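You operate a simulated robot arm through the tools that you are given. There is no shell and no other tool. Be economical: measure what you need, move in short steps, check, and stop when the job is done.

You run a simulated robot arm. Do the job below in one go: nothing can be reset, and whatever is moved stays where it is left.

JOB
Fit the ink cartridge that the printer's display names.
Fine: the empty one stands in the cartridge stand's red hole; press the new one till it clicks and slide the lid shut, so that the display reads READY; leave the third cartridge where it stands.
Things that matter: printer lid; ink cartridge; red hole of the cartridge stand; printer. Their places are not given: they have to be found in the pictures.

It is judged by the outcome, as a careful person would: the job done as asked, and still so three seconds after it is handed in. It fails if anything else is knocked over, pushed out of place, dropped, spilled or broken. Lids that push on must go on centred and level and be pressed home; caps that screw on are set level and turned clockwise until they are tight.

ROBOT AND FRAMES
A 6-joint arm with a two-finger parallel gripper, fixed in place. Base frame: the origin is at the foot of the arm, x ahead of it, y to its left, z up; the work surface is at about z = 0.758. Lengths are in m, angles in degrees, forces in N, time in s.
With the tool pointing down near the work surface it reaches from about 0.26 to 0.68 m from the base axis. Its first joint turns from -66.0 to 66.0 degrees. Payload 2.9 kg.
The tool frame sits at the grasp point between the pads (the TCP): z along the fingers, y along the line on which they close. The tips reach 0.03 m beyond it. The gripper opens to 0.11 m. The fingers are 0.02 m wide and 0.01 m thick; the gripper's body (0.048 by 0.112 m) begins 0.055 m behind the TCP.
Orientation is that of the tool frame in the base frame, as a unit quaternion [x, y, z, w]. With the fingers straight down and closing along the base's y, the tool's x points along the base's -x, its y along +y and its z along -z.

CONTROLS
- The arm moves only by the tool servo_tool. Its argument "plan" is a list of rows, each an object of numbers (a shift or turn left out is 0, a gripper value left out holds the last): "rx", "ry", "rz": the turn, a rotation vector about the base's x, y, z in units of 6 degrees (1.0 is 6 degrees); "dx", "dy", "dz": the shift along the base's x, y, z in units of 20 mm (1.0 is 20 mm); "jaw": the opening, from 0 (shut) to 1 (fully open). In form: [{"rx": .., "ry": .., "rz": .., "dx": .., "dy": .., "dz": .., "jaw": ..}, ...]. A call has 1 to 20 rows; each row shifts and turns the commanded pose from where the row before left it. A call with a number of a shift or a turn outside -1 to 1 is refused whole. A row lasts 0.2 s, in which the tool goes at most 0.05 m and 8.6 degrees; a call with a longer step from one row to the next is refused whole, and so is a gripper value outside its range. Where a pose cannot be reached the arm comes as near as it can. A force on the tool above 40 N (or 10 N above the force at the start of the call, whichever is more), or a blocked arm, ends the call early, and 0.2 s more pass. The fingers move at their own pace (about 0.108 m/s each) and stop on an object; they squeeze with about 42 N. The grip force told is the motor's: it shows also when the fingers shut on nothing. Time passes only in rows, and 0.2 s behind the last, so rows that do not move let the fingers close. It gives the time, the measured TCP pose, the force on the tool (base axes), the opening and the grip force at its end, in the units of the frame above (readings bear some noise), and new pictures: "views" is both (left out), scene, wrist or none.
- Cameras (640 x 400 px; columns grow to the right, rows downward): "scene" is fixed at [0.0837, 0.4368, 1.3914]; the picture's right is [-0.71, -0.71, 0.00], its down [-0.35, 0.36, -0.87] and it looks along [0.61, -0.61, -0.50] (base axes); focal length 349 px, centre (320, 200). "wrist" rides on the gripper at [-0.036, 0, -0.057] in the tool frame; the picture's right is [0.00, -1.00, 0.00], its down [0.97, 0.00, -0.24] and it looks along [0.24, 0.00, 0.97] (tool axes); focal length 218 px, centre (320, 200).
- measure_at(camera, pixels): for up to 12 pixels [column, row] of the newest picture of that camera ("zoom" is the newest enlarged one), the place [x, y, z] in the base frame of the surface seen there, good to about 0.003 m. It takes no simulated time.
- zoom(camera, box): a new picture of the part [left, top, right, bottom] of that camera's present view, enlarged. It takes no simulated time.
- close_job(): hands the job in; it is judged then, once.

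Keep the steps short. Do not move on a guess: measure, check each grasp and each placing, and mend mistakes. In all there are 80 turns and 120 pictures (those below and enlarged ones count). Leave the gripper open and the arm clear of the work at the hand-in unless told otherwise, and finish with a single line.

The tools are called as name(argument=value, ...) on one line, values as JSON. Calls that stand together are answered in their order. servo_tool: Moves the arm, as the interface text tells. Its arguments: {"type":"object","properties":{"plan":{"type":"array","items":{"type":"object","properties":{"rx":{"type":"number"},"ry":{"type":"number"},"rz":{"type":"number"},"dx":{"type":"number"},"dy":{"type":"number"},"dz":{"type":"number"},"jaw":{"type":"number"}}}},"views":{"type":"string","enum":["both","scene","wrist","none"]}},"required":["plan"]} The other tools are called the same way: measure_at (camera, pixels) gives the place of the surface under pixels of a picture; zoom (camera, box) takes an enlarged picture of a part of a camera's view; close_job () hands the job in.

At the start:

```text
time_s: 0.0
tool_pos: [0.4507, -0.1756, 1.1512]
ee_rot: [0.0, 1.0, 0.001, 0.0]
force: [0.3, 0.0, 0.3]
opening: 0.1101
grip_force: 0.0
```

scene: 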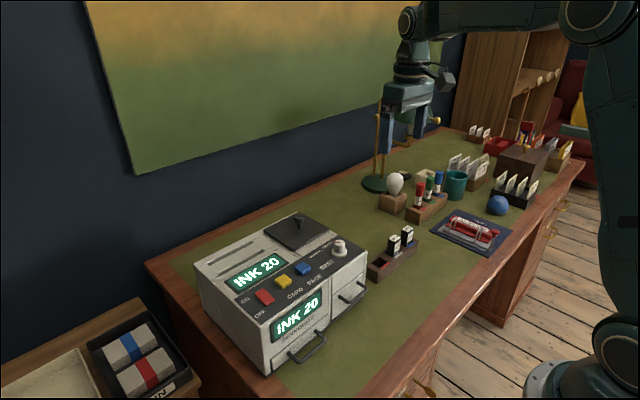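
wrist: 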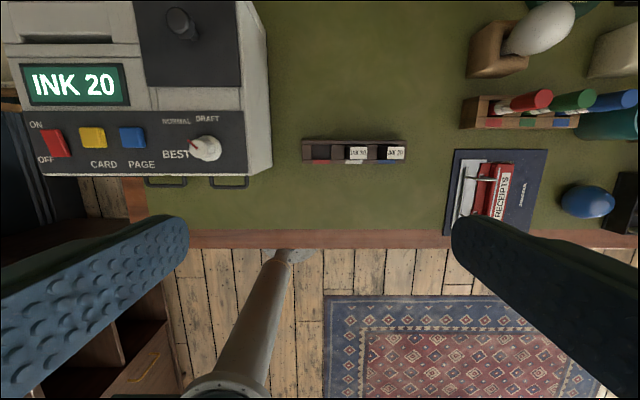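

The display reads INK 20. I will zoom on the cartridge stand and the printer's lid.

zoom(camera="wrist", box=[290, 120, 420, 200])

zoom(camera="scene", box=[180, 190, 440, 390])

zoom(camera="scene", box=[350, 215, 450, 285])

measure_at(camera="wrist", pixels=[[140, 8], [236, 8], [140, 80], [238, 84], [180, 25], [320, 152], [357, 153], [395, 153], [305, 140], [405, 140], [230, 182], [60, 50]])

```text
4.92 times, centred on (355, 160) of wrist
```

zoom: 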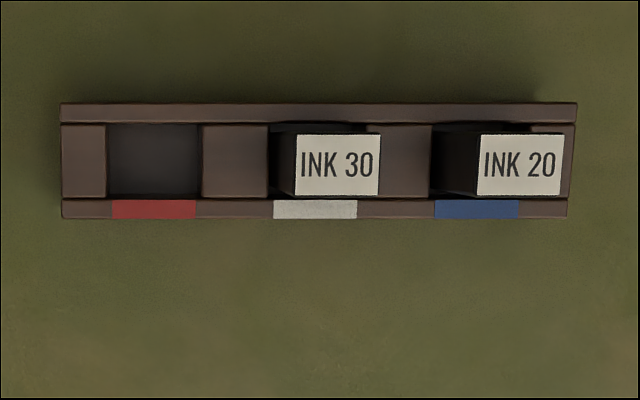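

```text
2.00 times, centred on (310, 290) of scene
```

zoom: 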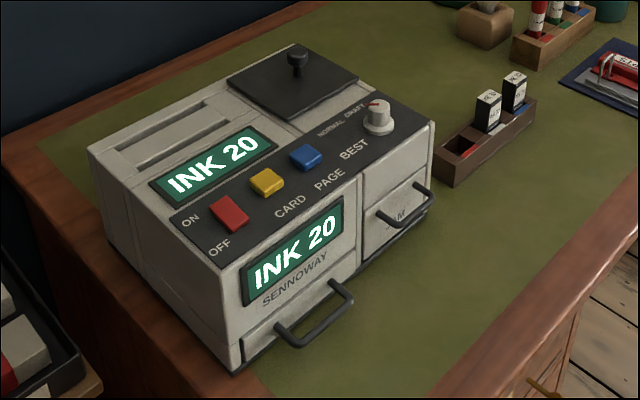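

```text
5.71 times, centred on (400, 250) of scene
```

zoom: 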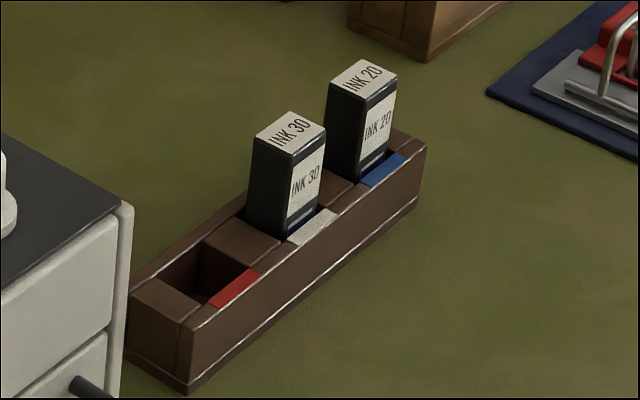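

```text
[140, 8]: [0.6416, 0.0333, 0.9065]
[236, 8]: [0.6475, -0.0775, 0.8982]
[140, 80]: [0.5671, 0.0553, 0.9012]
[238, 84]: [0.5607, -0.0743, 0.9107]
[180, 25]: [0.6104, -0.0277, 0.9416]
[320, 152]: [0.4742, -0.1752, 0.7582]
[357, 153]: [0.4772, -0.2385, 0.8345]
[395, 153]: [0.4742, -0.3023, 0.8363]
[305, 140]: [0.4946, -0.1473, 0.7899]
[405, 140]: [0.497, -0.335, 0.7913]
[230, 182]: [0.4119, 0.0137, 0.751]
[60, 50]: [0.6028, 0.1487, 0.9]
```

The lid is dark, with a knob near (0.61, -0.03, 0.94). The empty red hole is near (0.474, -0.175). I'll move above the lid for a better look.

servo_tool(plan=[{"dy": 1, "dx": 0.5}, {"dy": 1, "dx": 0.5}, {"dy": 1, "dx": 0.5}, {"dy": 1, "dx": 0.5}, {"dy": 1, "dx": 0.5}, {"dy": 1, "dx": 0.5}, {"dy": 1, "dx": 0.5}, {"dx": 0.5}])

```text
time_s: 1.8
tool_pos: [0.532, -0.0361, 1.1508]
ee_rot: [0.0, 1.0, 0.0, -0.001]
force: [0.0, 0.1, -0.4]
opening: 0.1098
grip_force: 0.2
```

scene: 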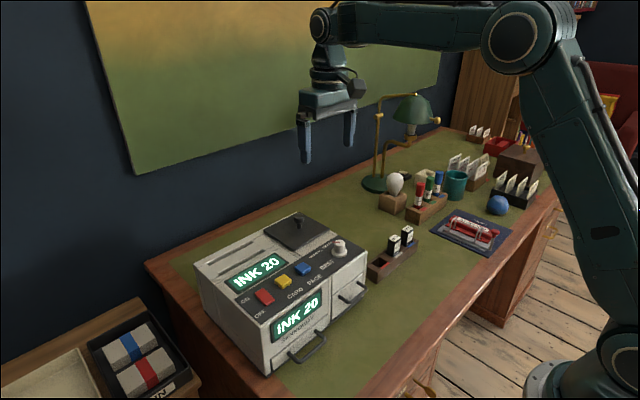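
wrist: 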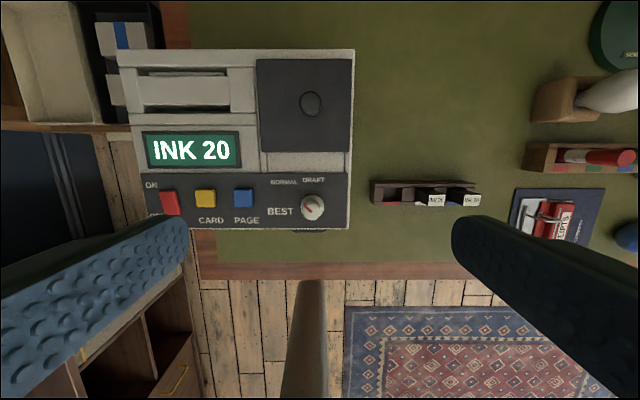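

zoom(camera="wrist", box=[110, 40, 366, 200])

measure_at(camera="wrist", pixels=[[258, 61], [351, 61], [260, 150], [347, 150], [311, 102], [120, 52], [352, 52], [345, 227], [300, 160], [190, 92], [311, 207], [245, 100]])

```text
2.50 times, centred on (238, 120) of wrist
```

zoom: 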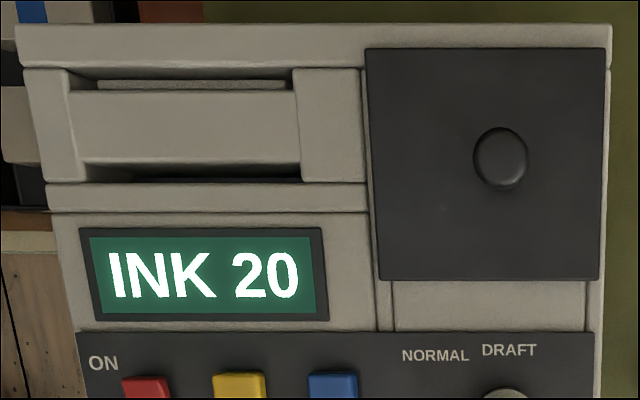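

```text
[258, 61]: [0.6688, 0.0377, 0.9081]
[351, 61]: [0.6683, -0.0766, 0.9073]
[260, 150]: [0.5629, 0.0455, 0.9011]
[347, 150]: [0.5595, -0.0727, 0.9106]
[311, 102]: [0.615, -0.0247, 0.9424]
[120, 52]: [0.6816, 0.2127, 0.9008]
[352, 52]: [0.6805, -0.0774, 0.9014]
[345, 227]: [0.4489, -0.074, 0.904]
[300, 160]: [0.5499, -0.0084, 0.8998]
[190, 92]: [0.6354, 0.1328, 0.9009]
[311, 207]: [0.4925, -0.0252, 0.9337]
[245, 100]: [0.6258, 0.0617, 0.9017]
```

I need the slide direction, so I'll look at the rails around the lid more closely.

zoom(camera="scene", box=[250, 195, 380, 275])

zoom(camera="wrist", box=[250, 130, 362, 200])

zoom(camera="wrist", box=[250, 40, 362, 110])

```text
4.92 times, centred on (315, 235) of scene
```

zoom: 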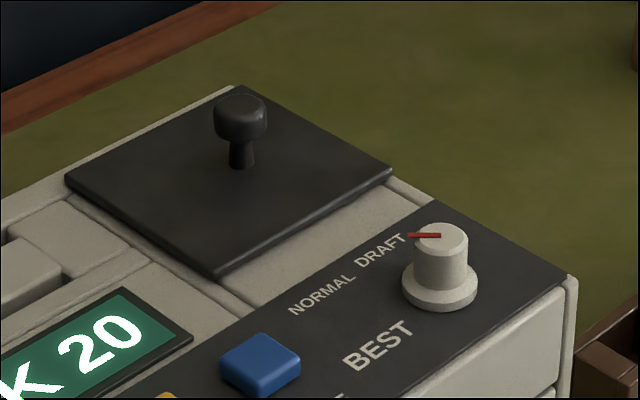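

```text
5.71 times, centred on (306, 165) of wrist
```

zoom: 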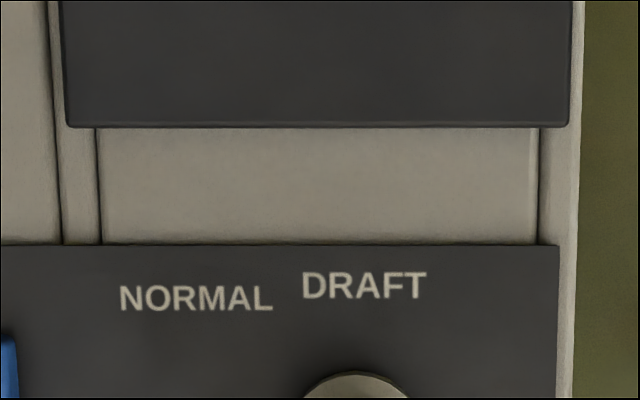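

```text
5.71 times, centred on (306, 75) of wrist
```

zoom: 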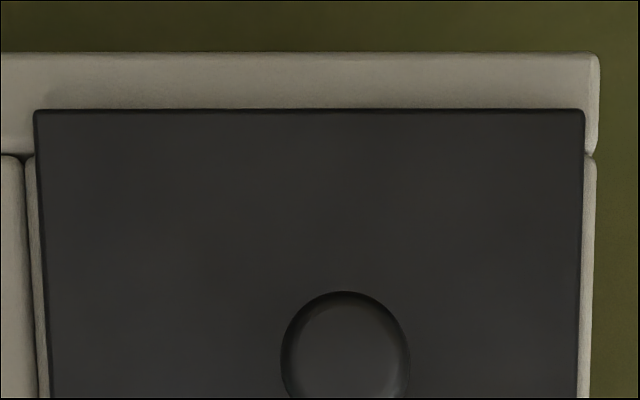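

The lid seems to ride on rails running along x. I'll go over the knob, descend partway with the jaw half open, and check alignment.

servo_tool(plan=[{"dx": 1, "dy": 0.3, "jaw": 0.6}, {"dx": 1, "dy": 0.25}, {"dx": 1}, {"dx": 1}, {"dz": -1}, {"dz": -1}, {"dz": -1}, {"dz": -1}, {"dz": -1}, {"dz": -1}])

```text
time_s: 4.0
tool_pos: [0.6112, -0.0233, 1.0304]
ee_rot: [0.0, 1.0, 0.0, 0.0]
force: [1.0, -0.3, -0.5]
opening: 0.0658
grip_force: 0.0
```

scene: 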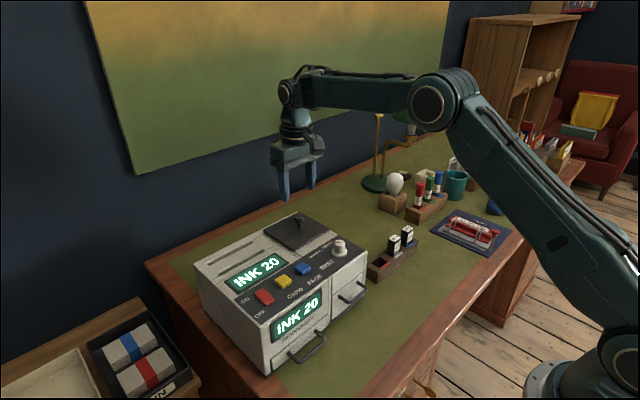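
wrist: 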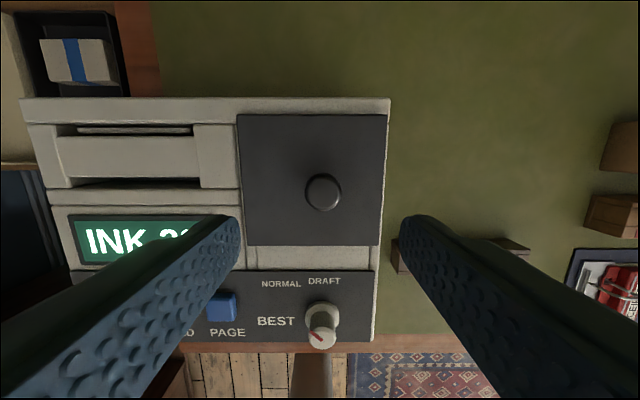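

measure_at(camera="wrist", pixels=[[323, 190], [308, 190], [340, 190], [323, 177], [323, 206], [240, 118], [385, 118], [379, 243], [248, 243], [386, 102]])

zoom(camera="wrist", box=[230, 90, 400, 280])

```text
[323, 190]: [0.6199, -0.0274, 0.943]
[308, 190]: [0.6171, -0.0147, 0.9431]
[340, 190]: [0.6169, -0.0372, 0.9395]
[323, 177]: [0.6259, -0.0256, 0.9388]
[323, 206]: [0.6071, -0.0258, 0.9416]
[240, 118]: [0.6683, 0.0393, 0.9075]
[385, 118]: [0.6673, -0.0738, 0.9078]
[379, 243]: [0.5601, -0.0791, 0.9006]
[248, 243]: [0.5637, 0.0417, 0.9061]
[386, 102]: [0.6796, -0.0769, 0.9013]
```

```text
2.11 times, centred on (315, 185) of wrist
```

zoom: 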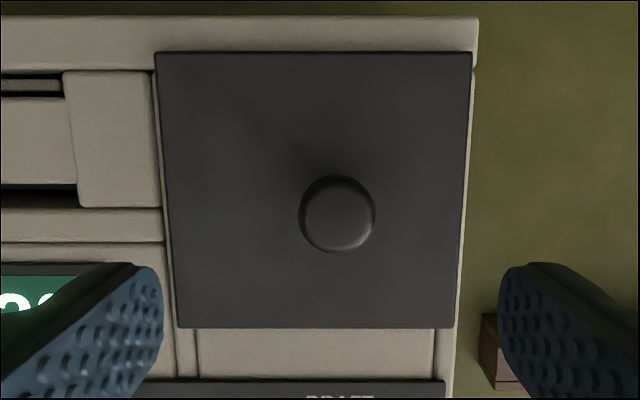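

Knob centre (0.6165, -0.026), top 0.943, about 22 mm across. I'll descend to TCP z≈0.945 and grip it.

servo_tool(plan=[{"dx": 0.27, "dy": -0.13, "dz": -1}, {"dz": -1}, {"dz": -1}, {"dz": -1}, {"dz": -0.27}, {"jaw": 0}, {}, {}])

```text
time_s: 5.8
tool_pos: [0.6175, -0.0256, 0.9443]
ee_rot: [0.0, 1.0, 0.0, 0.0]
force: [0.8, -0.4, -3.1]
opening: 0.0253
grip_force: 44.5
```

scene: 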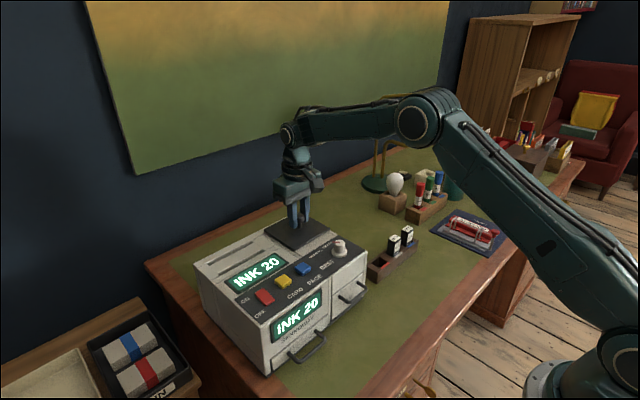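
wrist: 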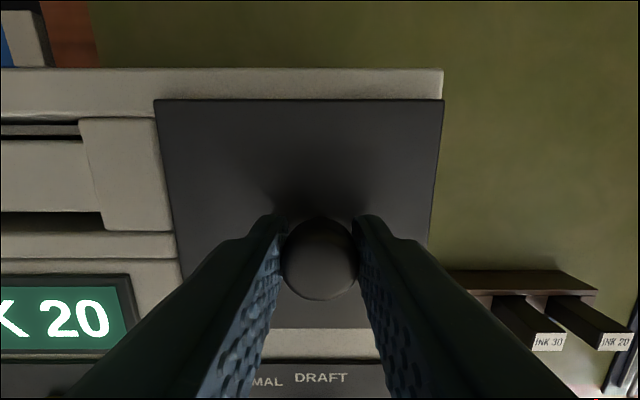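

Grip is good. I'll probe gently along +x, 8 mm.

servo_tool(plan=[{"dx": 0.1}, {"dx": 0.1}, {"dx": 0.1}, {"dx": 0.1}], views="wrist")

```text
time_s: 6.8
tool_pos: [0.6205, -0.0275, 0.9446]
ee_rot: [0.0, 1.0, 0.001, -0.007]
force: [-30.4, -0.4, -6.0]
opening: 0.0256
grip_force: 45.0
```

wrist: 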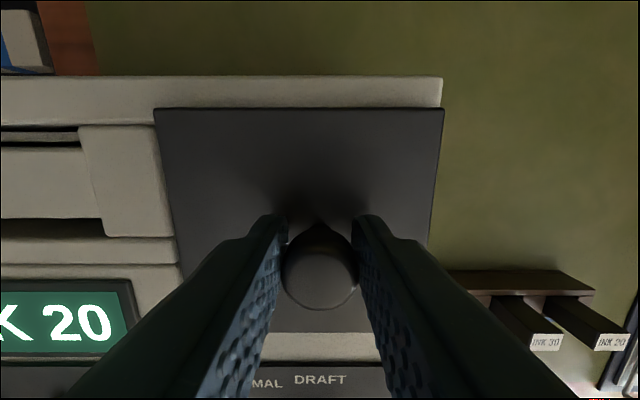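

+x is blocked (-30 N). I'll return, then probe +y, left.

servo_tool(plan=[{"dx": -0.2}, {"dx": -0.2}, {}, {"dy": 0.1}, {"dy": 0.1}, {"dy": 0.1}, {"dy": 0.1}], views="wrist")

```text
time_s: 8.5
tool_pos: [0.6163, -0.0247, 0.9469]
ee_rot: [0.006, 1.0, -0.001, 0.007]
force: [5.3, -4.9, -5.5]
opening: 0.0252
grip_force: 45.2
stopped in row 7: the force on the tool passed its limit (the readings are from after the stop); the commanded pose is now the measured one
```

wrist: 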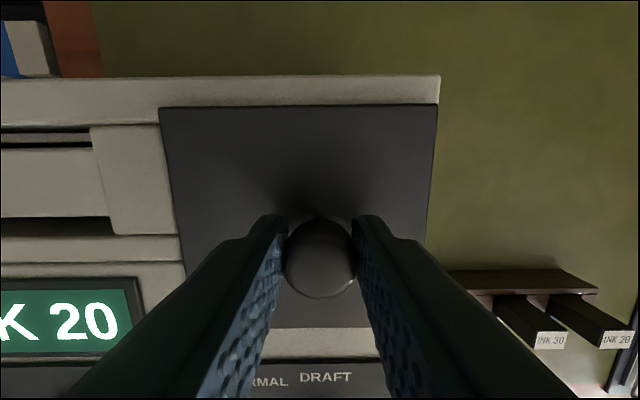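

+y is blocked too. Next I'll probe -x (towards the front).

servo_tool(plan=[{}, {"dx": -0.1}, {"dx": -0.1}, {"dx": -0.1}, {"dx": -0.1}, {"dx": -0.1}], views="wrist")

```text
time_s: 9.9
tool_pos: [0.6105, -0.0243, 0.9498]
ee_rot: [0.006, 1.0, 0.0, 0.011]
force: [31.6, -8.8, 0.7]
opening: 0.0251
grip_force: 44.9
```

wrist: 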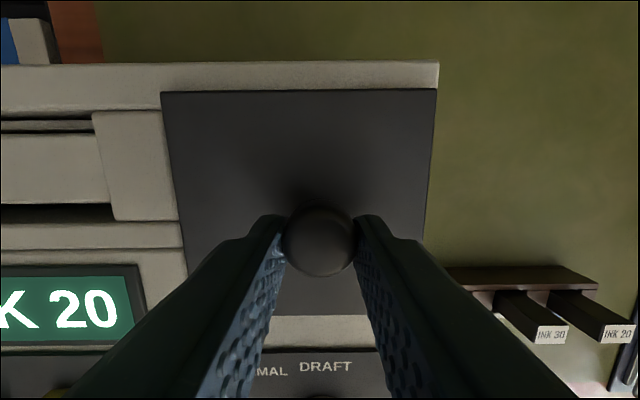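

Blocked in -x as well. I'll release, re-centre, regrip, and probe -y (to the right).

servo_tool(plan=[{"dx": 0.3, "jaw": 0.5}, {}, {"dy": -0.08, "dz": -0.25}, {"jaw": 0}, {}, {}], views="wrist")

```text
time_s: 11.3
tool_pos: [0.6132, -0.0257, 0.9427]
ee_rot: [0.004, 1.0, -0.001, 0.005]
force: [-1.9, 0.6, 1.1]
opening: 0.0252
grip_force: 45.6
```

wrist: 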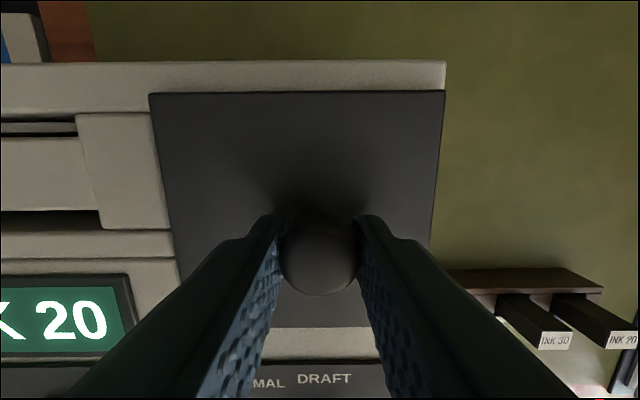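

servo_tool(plan=[{"dy": -0.1}, {"dy": -0.1}, {"dy": -0.1}, {"dy": -0.1}, {"dy": -0.1}], views="wrist")

```text
time_s: 12.5
tool_pos: [0.6134, -0.0362, 0.9427]
ee_rot: [0.005, 1.0, -0.001, 0.005]
force: [-0.1, 1.1, 8.8]
opening: 0.0253
grip_force: 45.2
```

wrist: 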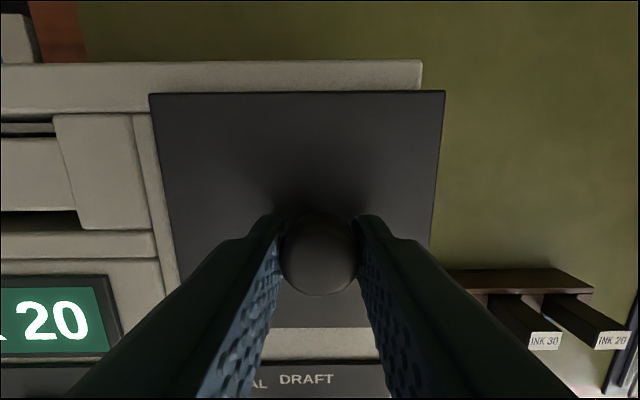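

It slides to -y. I'll go on 40 mm and look.

servo_tool(plan=[{"dy": -0.3, "dz": 0.03}, {"dy": -0.3}, {"dy": -0.3}, {"dy": -0.3}, {"dy": -0.3}, {"dy": -0.3}, {"dy": -0.2}])

```text
time_s: 14.1
tool_pos: [0.6139, -0.0761, 0.9432]
ee_rot: [0.005, 1.0, -0.001, 0.006]
force: [3.3, 1.0, -5.1]
opening: 0.0251
grip_force: 44.6
```

scene: 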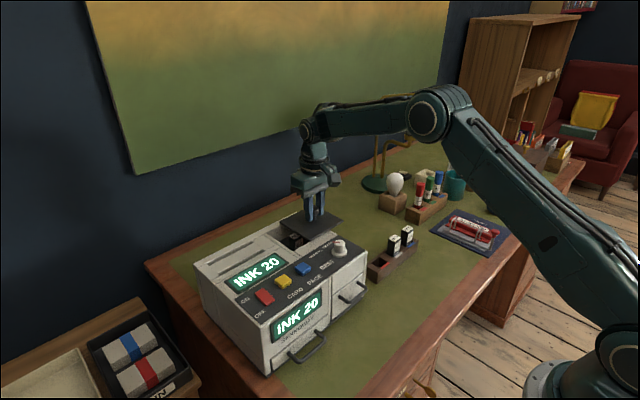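
wrist: 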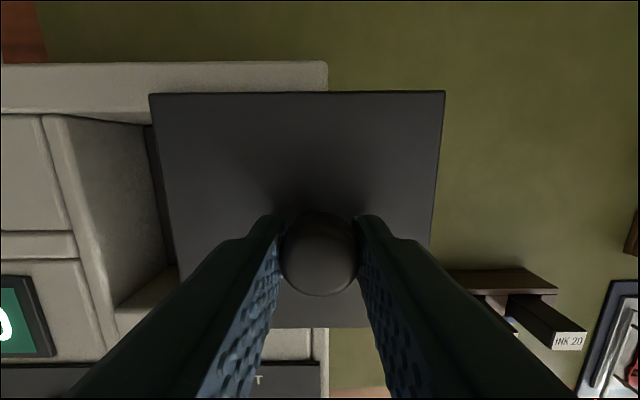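

The bay is appearing. I'll continue until it stops or the bay is open.

servo_tool(plan=[{"dy": -0.3}, {"dy": -0.3}, {"dy": -0.3}, {"dy": -0.3}, {"dy": -0.3}])

```text
time_s: 15.3
tool_pos: [0.6135, -0.1063, 0.9433]
ee_rot: [0.005, 1.0, -0.001, 0.003]
force: [3.8, 0.9, -11.8]
opening: 0.0253
grip_force: 45.6
```

scene: 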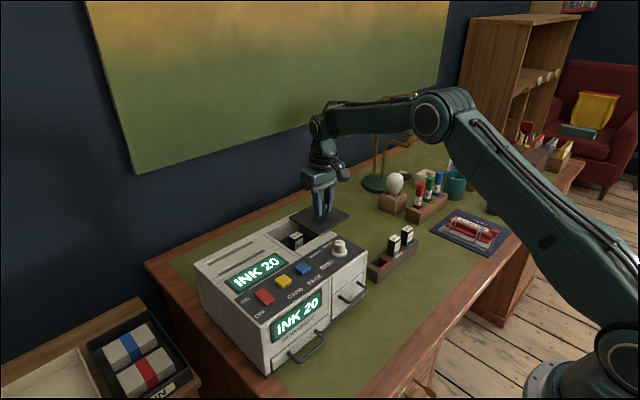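
wrist: 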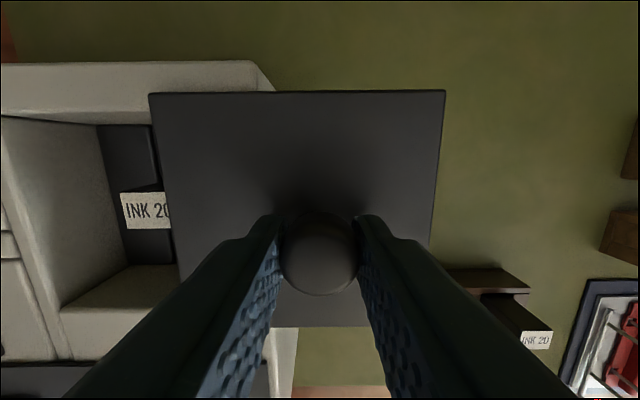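

I can see the old cartridge. I'll continue in smaller steps while watching forces.

servo_tool(plan=[{"dy": -0.2}, {"dy": -0.2}, {"dy": -0.2}, {"dy": -0.2}])

zoom(camera="scene", box=[250, 185, 380, 275])

```text
time_s: 16.3
tool_pos: [0.6143, -0.1229, 0.9423]
ee_rot: [0.007, 1.0, -0.001, 0.004]
force: [-3.2, 1.1, -3.3]
opening: 0.0249
grip_force: 44.9
```

scene: 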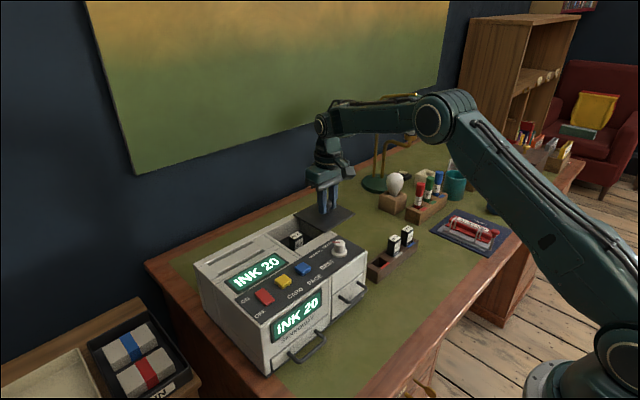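
wrist: 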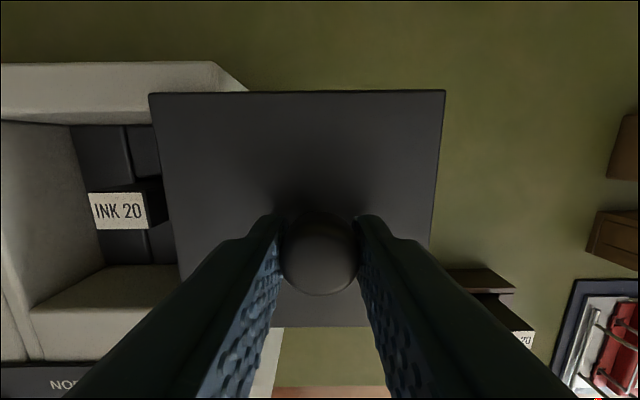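

```text
4.44 times, centred on (315, 230) of scene
```

zoom: 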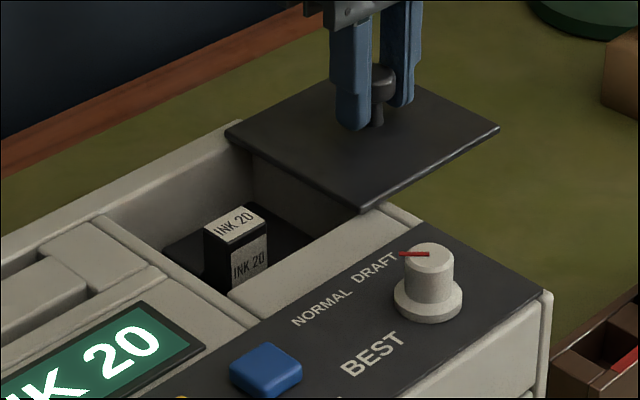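

Still moving freely; I'll continue in small steps.

servo_tool(plan=[{"dy": -0.2}, {"dy": -0.2}, {"dy": -0.2}, {"dy": -0.2}])

measure_at(camera="wrist", pixels=[[155, 105], [440, 105], [432, 310]])

```text
time_s: 17.3
tool_pos: [0.6131, -0.1389, 0.9436]
ee_rot: [0.005, 1.0, -0.001, 0.004]
force: [-11.2, 0.8, 1.3]
opening: 0.0253
grip_force: 45.3
```

scene: 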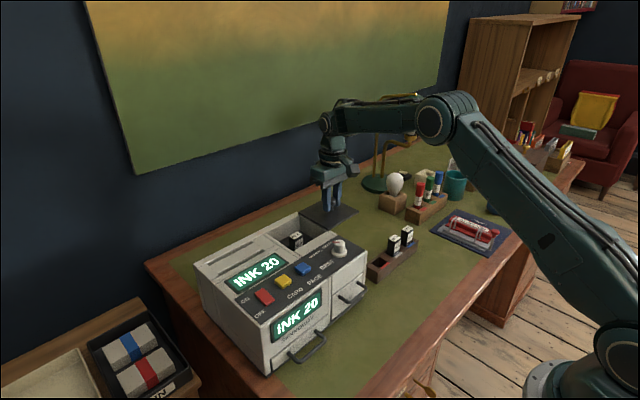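
wrist: 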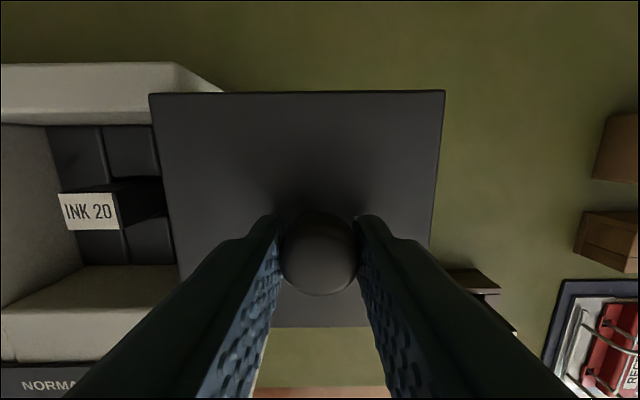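

```text
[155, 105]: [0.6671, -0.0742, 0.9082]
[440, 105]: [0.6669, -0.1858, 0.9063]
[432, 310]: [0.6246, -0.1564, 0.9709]
```

The bay is fully exposed (lid edge at y -0.074). Before letting go, I'll check that the lid is held by its rail with a 1.5 mm lift test.

servo_tool(plan=[{"dz": 0.08}, {}], views="none")

measure_at(camera="wrist", pixels=[[88, 212], [64, 196], [116, 196], [70, 228], [118, 228], [80, 150], [130, 150], [40, 290], [28, 310]])

```text
time_s: 17.9
tool_pos: [0.6139, -0.1381, 0.9437]
ee_rot: [0.005, 1.0, 0.0, 0.004]
force: [-5.1, -0.7, -16.7]
opening: 0.0253
grip_force: 45.3
```

```text
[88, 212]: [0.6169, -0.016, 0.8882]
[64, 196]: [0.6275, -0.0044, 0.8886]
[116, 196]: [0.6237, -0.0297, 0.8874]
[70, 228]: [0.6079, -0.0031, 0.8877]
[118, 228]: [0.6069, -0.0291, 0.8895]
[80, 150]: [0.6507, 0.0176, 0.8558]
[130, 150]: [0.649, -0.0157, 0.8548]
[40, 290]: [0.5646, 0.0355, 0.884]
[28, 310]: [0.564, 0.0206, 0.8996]
```

The lid is held by its rail (lift resisted). I'll relax, release, and raise straight up.

servo_tool(plan=[{"dz": -0.08}, {"jaw": 0.5}, {}, {}, {"dz": 1}, {"dz": 1}, {"dz": 1}, {"dy": 1}, {"dy": 1}, {"dy": 1}, {"dy": 1}, {"dy": 1}, {"dy": 1}])

```text
time_s: 20.7
tool_pos: [0.611, -0.0176, 1.0044]
ee_rot: [0.005, 1.0, 0.0, 0.004]
force: [0.0, 0.0, 0.5]
opening: 0.0549
grip_force: 0.1
```

scene: 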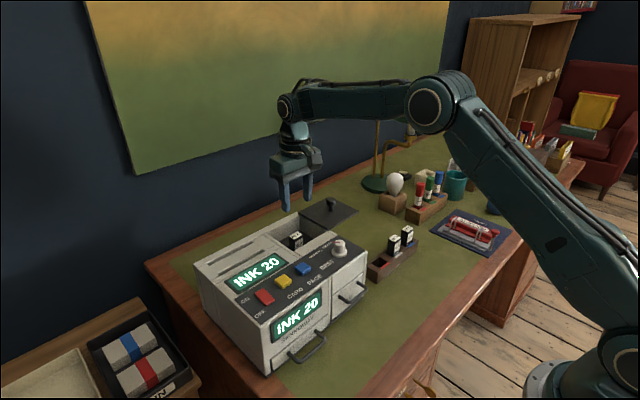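
wrist: 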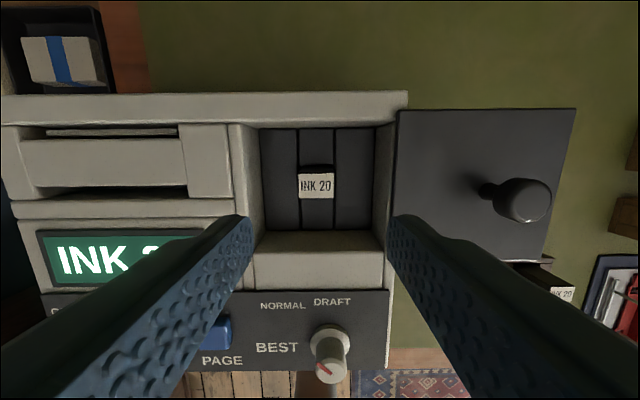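

The lid stayed open. I'll undo the small tilt and measure the cartridge in the bay.

servo_tool(plan=[{"rz": 0.095, "ry": 0.076}, {}], views="wrist")

zoom(camera="wrist", box=[240, 110, 400, 250])

measure_at(camera="wrist", pixels=[[301, 176], [332, 176], [302, 196], [331, 196], [317, 186], [262, 186], [375, 186], [280, 186], [355, 186]])

```text
time_s: 21.3
tool_pos: [0.6116, -0.018, 1.0045]
ee_rot: [0.0, 1.0, -0.001, 0.001]
force: [-0.6, 0.3, -0.5]
opening: 0.0554
grip_force: 0.1
```

wrist: 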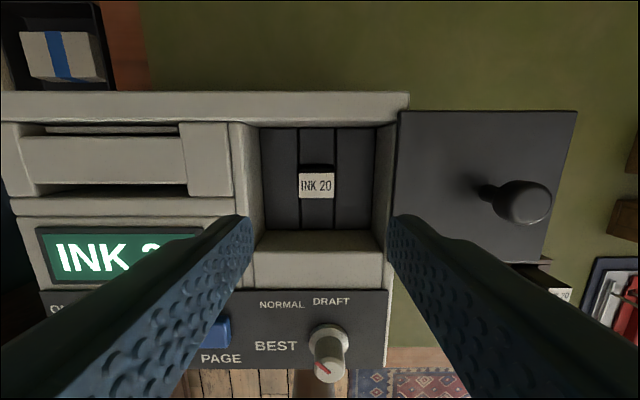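

```text
2.86 times, centred on (320, 180) of wrist
```

zoom: 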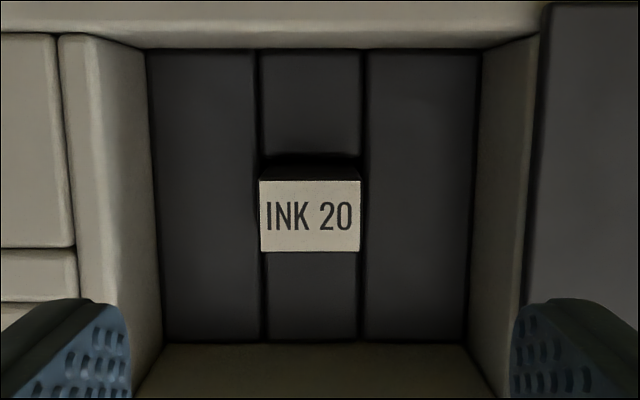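

```text
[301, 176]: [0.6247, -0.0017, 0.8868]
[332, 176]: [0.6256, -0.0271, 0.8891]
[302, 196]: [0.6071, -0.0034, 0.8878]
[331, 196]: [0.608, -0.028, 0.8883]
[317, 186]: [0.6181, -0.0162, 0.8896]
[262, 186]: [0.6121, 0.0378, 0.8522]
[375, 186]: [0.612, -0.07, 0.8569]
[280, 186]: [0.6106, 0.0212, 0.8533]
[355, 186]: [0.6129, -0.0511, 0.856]
```

Cartridge centre is (0.6165, -0.0155), top 0.888. Descend to TCP z 0.891 and grip.

servo_tool(plan=[{"dx": 0.25, "dy": 0.1, "dz": -1}, {"dz": -1}, {"dz": -1}, {"dz": -1}, {"dz": -1}, {"dz": -0.65}, {"jaw": 0}, {}, {}])

```text
time_s: 23.3
tool_pos: [0.6168, -0.0151, 0.8907]
ee_rot: [0.0, 1.0, 0.0, 0.0]
force: [0.2, 0.6, -0.1]
opening: 0.0288
grip_force: 42.3
```

scene: 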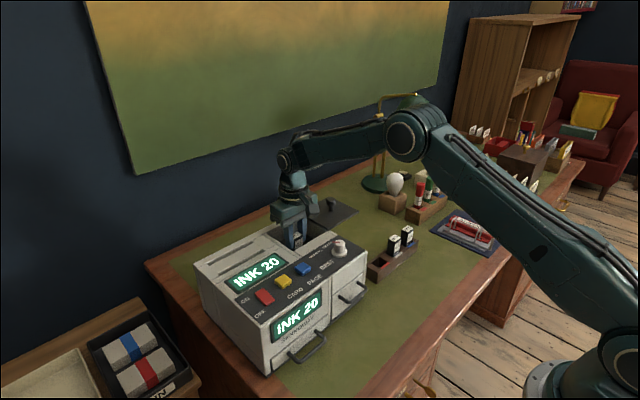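
wrist: 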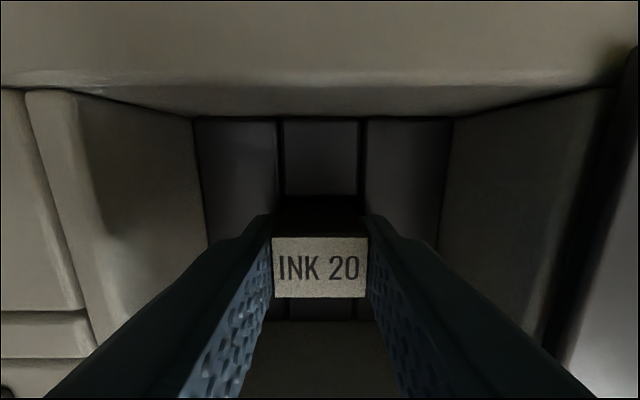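

Gripped at 28.8 mm. Now pull up slowly, watching the force.

servo_tool(plan=[{"dz": 0.15}, {"dz": 0.15}, {"dz": 0.15}, {"dz": 0.15}, {"dz": 0.3}, {"dz": 0.3}], views="wrist")

```text
time_s: 24.7
tool_pos: [0.6184, -0.0154, 0.915]
ee_rot: [0.0, 1.0, -0.001, 0.001]
force: [0.2, 0.4, 0.1]
opening: 0.0293
grip_force: 42.4
```

wrist: 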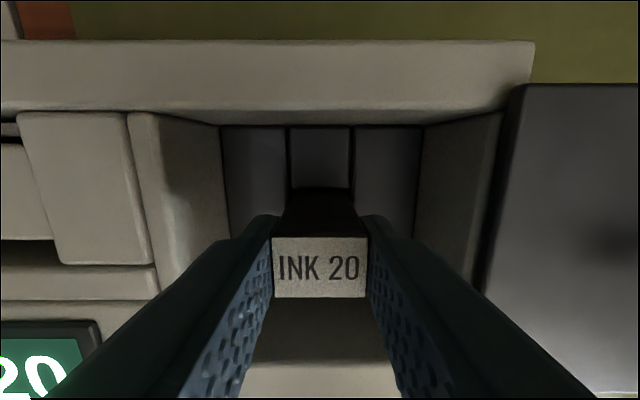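

It comes out cleanly. I'll lift well clear and then carry it to above the red hole (≈0.4745, -0.178).

servo_tool(plan=[{"dz": 1}, {"dz": 1}, {"dz": 1}, {"dz": 1}, {"dz": 1}, {"dz": 1}, {"dx": -0.8, "dy": -0.9}, {"dx": -0.8, "dy": -0.9}, {"dx": -0.8, "dy": -0.9}, {"dx": -0.8, "dy": -0.9}, {"dx": -0.8, "dy": -0.9}, {"dx": -0.8, "dy": -0.9}, {"dx": -0.8, "dy": -0.9}, {"dx": -0.8, "dy": -0.9}, {"dx": -0.8, "dy": -0.9}, {}])

```text
time_s: 28.1
tool_pos: [0.4712, -0.1803, 1.0363]
ee_rot: [0.0, 1.0, -0.001, 0.001]
force: [0.1, 0.8, -0.7]
opening: 0.0291
grip_force: 41.5
```

scene: 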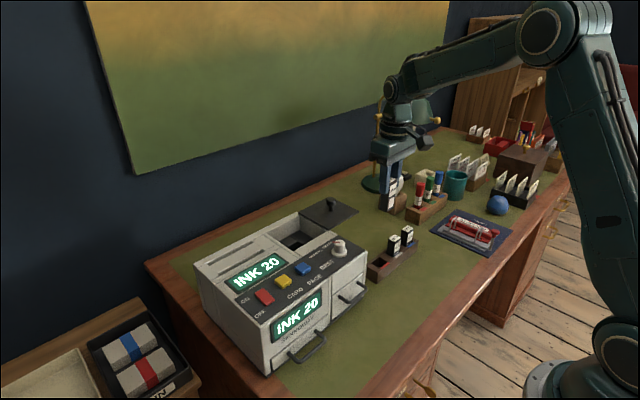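
wrist: 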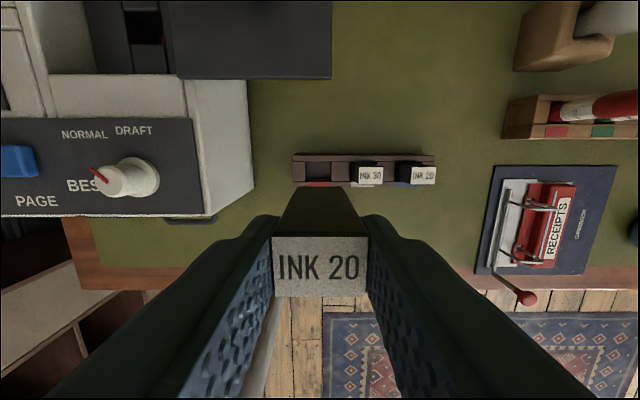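

zoom(camera="wrist", box=[280, 140, 450, 230])

zoom(camera="scene", box=[350, 170, 450, 285])

measure_at(camera="wrist", pixels=[[294, 156], [434, 157], [299, 172], [340, 172], [316, 158], [310, 184], [369, 175], [424, 175], [392, 172]])

measure_at(camera="scene", pixels=[[392, 181], [396, 179], [390, 209], [396, 207], [386, 207]])

```text
3.76 times, centred on (365, 185) of wrist
```

zoom: 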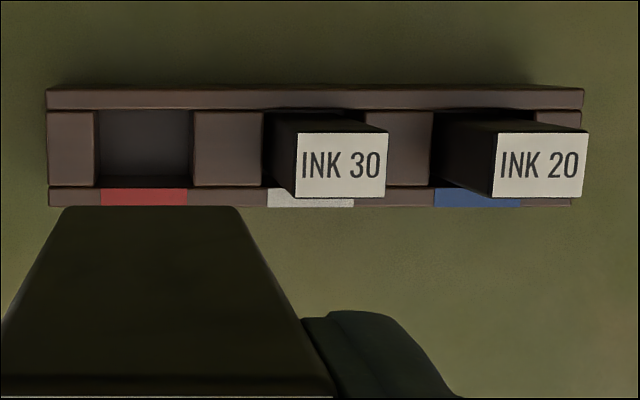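

```text
3.48 times, centred on (400, 228) of scene
```

zoom: 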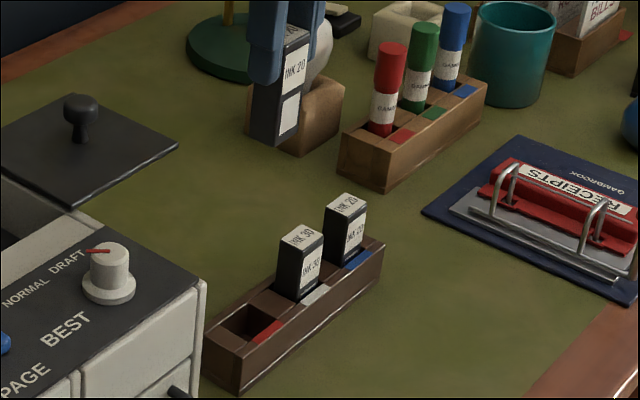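

```text
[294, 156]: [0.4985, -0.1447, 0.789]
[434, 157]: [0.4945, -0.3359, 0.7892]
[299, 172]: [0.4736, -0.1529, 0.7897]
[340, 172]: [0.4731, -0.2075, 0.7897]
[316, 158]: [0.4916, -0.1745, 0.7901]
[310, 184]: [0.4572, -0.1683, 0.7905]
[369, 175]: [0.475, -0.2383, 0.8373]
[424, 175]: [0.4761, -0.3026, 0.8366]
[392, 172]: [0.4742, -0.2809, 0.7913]
```

```text
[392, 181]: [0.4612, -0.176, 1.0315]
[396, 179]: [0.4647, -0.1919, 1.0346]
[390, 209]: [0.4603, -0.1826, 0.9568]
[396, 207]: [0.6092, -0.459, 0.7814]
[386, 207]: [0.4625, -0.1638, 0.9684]
```

Hole centre ≈ (0.474, -0.178), opening 35 x 28 mm; cartridge 28 x 20 mm, about 77 mm tall. I'll align and lower until the bottom is just above the stand.

servo_tool(plan=[{"dx": 0.15, "dy": 0.12}, {"dz": -1}, {"dz": -1}, {"dz": -1}, {"dz": -1}, {"dz": -1}, {"dz": -1}, {"dz": -1}, {}])

zoom(camera="scene", box=[350, 190, 450, 285])

zoom(camera="wrist", box=[220, 120, 480, 280])

```text
time_s: 30.1
tool_pos: [0.4776, -0.1752, 0.8942]
ee_rot: [0.0, 1.0, -0.001, 0.001]
force: [-0.1, -0.3, 0.2]
opening: 0.0292
grip_force: 42.2
```

scene: 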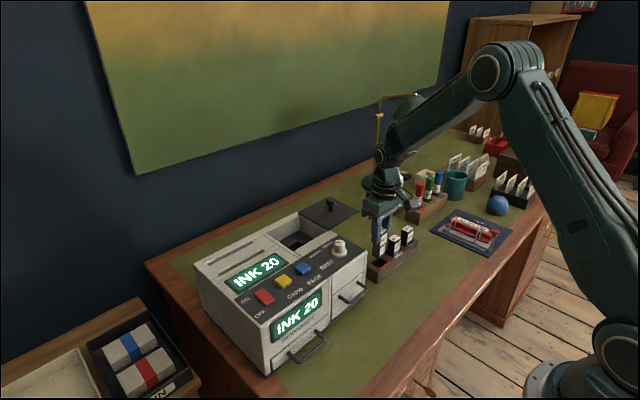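
wrist: 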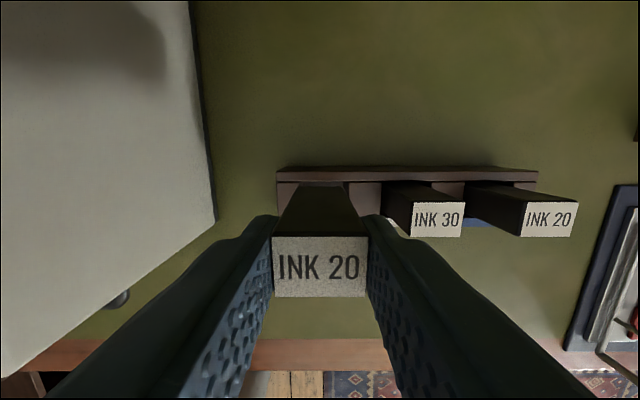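

```text
4.21 times, centred on (400, 238) of scene
```

zoom: 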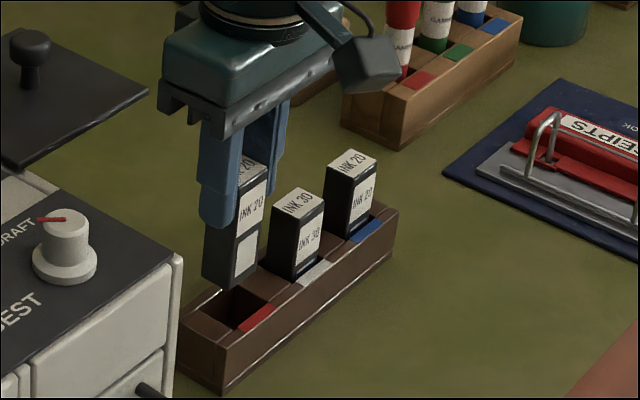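

```text
2.46 times, centred on (350, 200) of wrist
```

zoom: 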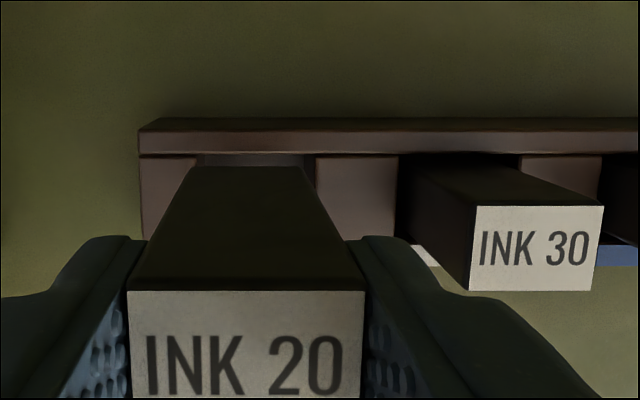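

The cartridge is ~4 mm too far in +x and +y relative to the hole. I'll correct, verify, then lower.

servo_tool(plan=[{"dx": -0.2, "dy": -0.18}, {}, {}], views="wrist")

zoom(camera="wrist", box=[260, 150, 390, 230])

zoom(camera="scene", box=[350, 200, 430, 280])

```text
time_s: 30.9
tool_pos: [0.474, -0.1772, 0.8937]
ee_rot: [0.0, 1.0, -0.001, 0.001]
force: [0.4, 0.1, -1.7]
opening: 0.0291
grip_force: 41.9
```

wrist: 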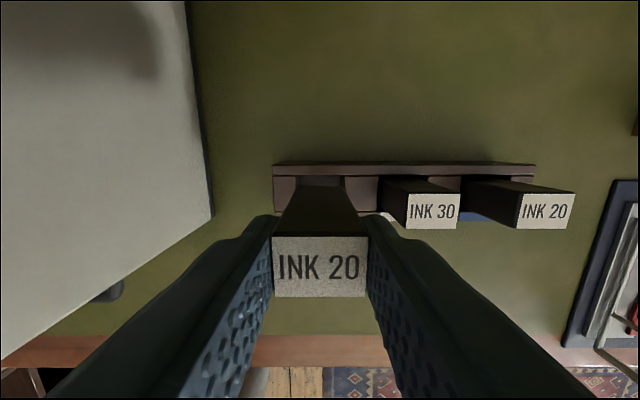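

```text
4.92 times, centred on (325, 190) of wrist
```

zoom: 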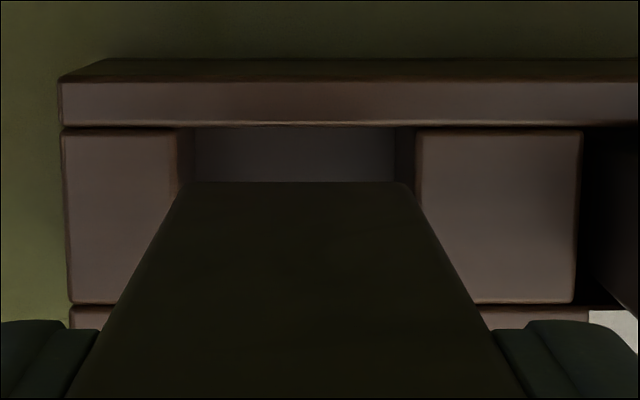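

```text
5.00 times, centred on (390, 240) of scene
```

zoom: 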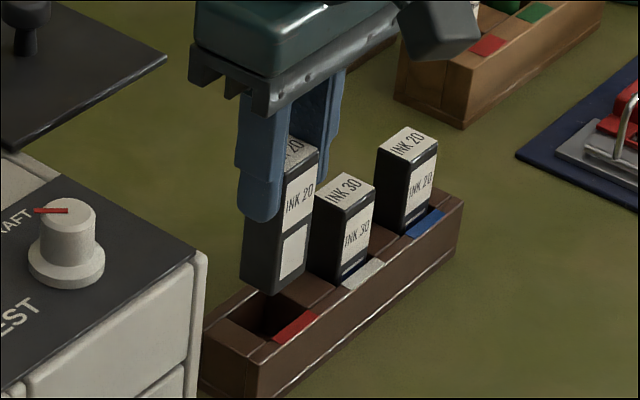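

Now centred to well under a millimetre sideways, with ~4 mm at the back. Lowering.

servo_tool(plan=[{"dz": -0.5}, {"dz": -0.5}, {"dz": -0.5}, {"dz": -0.5}, {"dz": -0.4}, {"dz": -0.1}, {"dz": -0.1}, {}])

zoom(camera="scene", box=[350, 200, 430, 280])

```text
time_s: 32.7
tool_pos: [0.4729, -0.179, 0.8421]
ee_rot: [0.0, 1.0, -0.001, 0.001]
force: [-0.3, -0.3, -0.6]
opening: 0.0289
grip_force: 42.0
```

scene: 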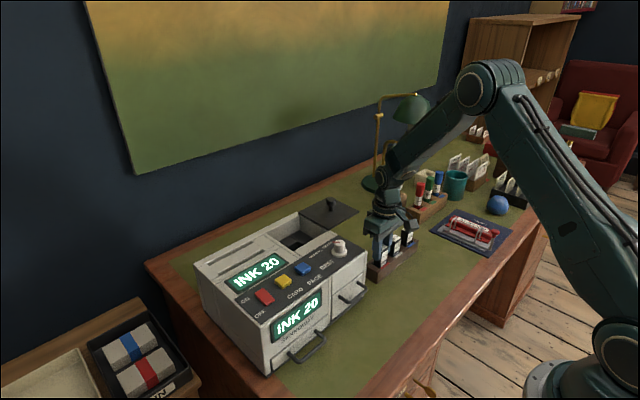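
wrist: 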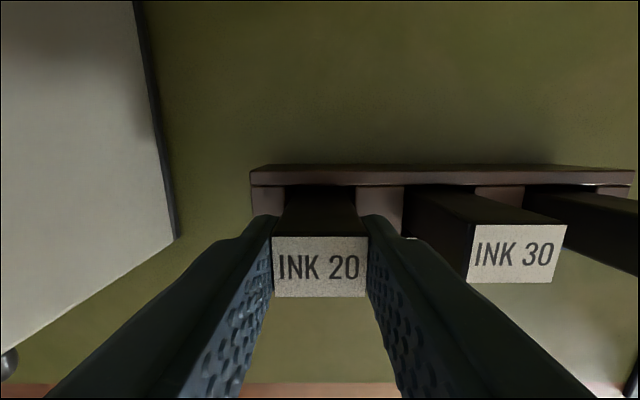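

```text
5.00 times, centred on (390, 240) of scene
```

zoom: 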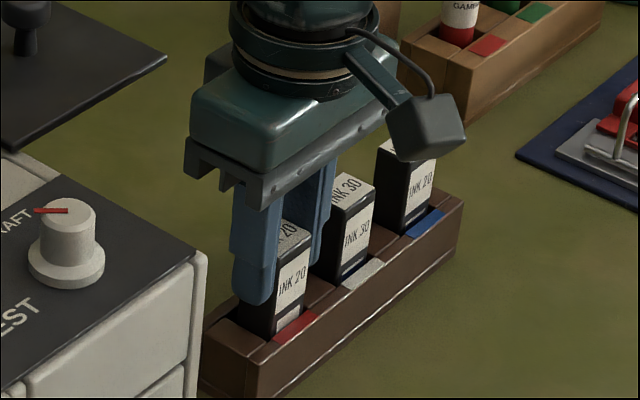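

It is in the hole. I'll ease down in 1 mm steps until contact.

servo_tool(plan=[{"dz": -0.05}, {"dz": -0.05}, {"dz": -0.05}, {"dz": -0.05}], views="none")

```text
time_s: 33.7
tool_pos: [0.4743, -0.1789, 0.8391]
ee_rot: [-0.001, 1.0, -0.001, 0.0]
force: [-0.5, -0.3, -1.3]
opening: 0.0293
grip_force: 42.2
```

servo_tool(plan=[{"dz": -0.05}, {"dz": -0.05}, {}], views="none")

```text
time_s: 34.5
tool_pos: [0.473, -0.1789, 0.8372]
ee_rot: [0.0, 1.0, -0.001, 0.002]
force: [-4.0, 1.6, 22.2]
opening: 0.0295
grip_force: 42.0
```

Seated (22 N up). I'll ease off, open a little and rise.

servo_tool(plan=[{"dz": 0.04}, {"jaw": 0.4}, {}, {}, {"dz": 0.5}, {"dz": 1}, {"dz": 1}, {"dz": 1}, {"dz": 1}, {"dz": 1}])

zoom(camera="scene", box=[350, 200, 430, 280])

zoom(camera="wrist", box=[270, 130, 470, 230])

```text
time_s: 36.7
tool_pos: [0.4725, -0.1794, 0.9477]
ee_rot: [0.0, 1.0, -0.001, 0.001]
force: [0.3, -0.2, -0.1]
opening: 0.0438
grip_force: 0.1
```

scene: 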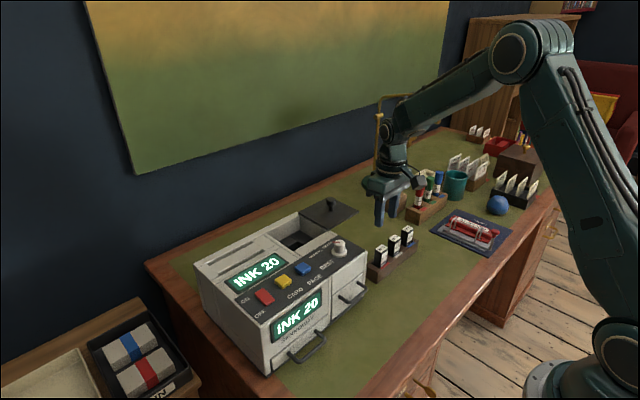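
wrist: 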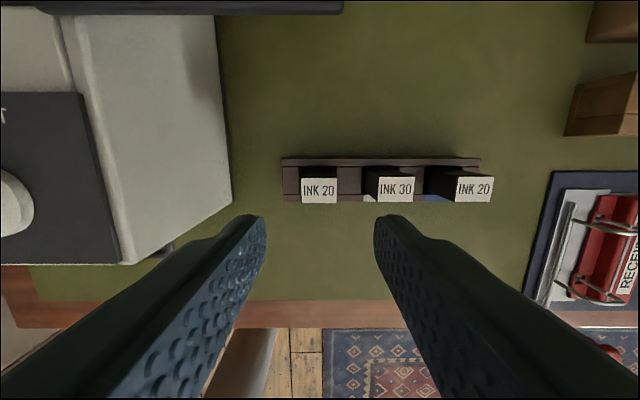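

```text
5.00 times, centred on (390, 240) of scene
```

zoom: 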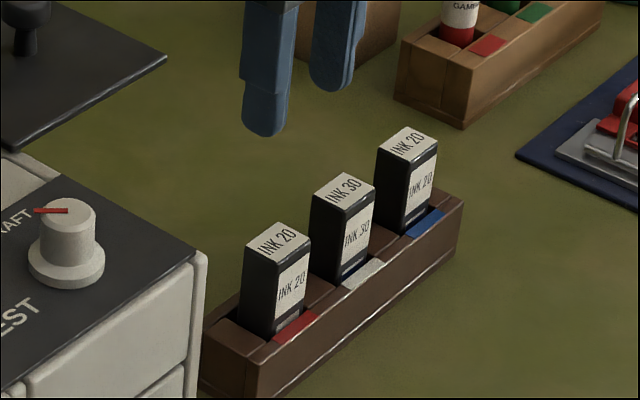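

```text
3.20 times, centred on (370, 180) of wrist
```

zoom: 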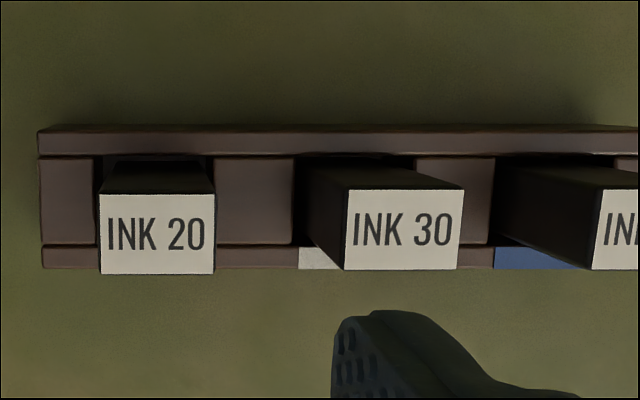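

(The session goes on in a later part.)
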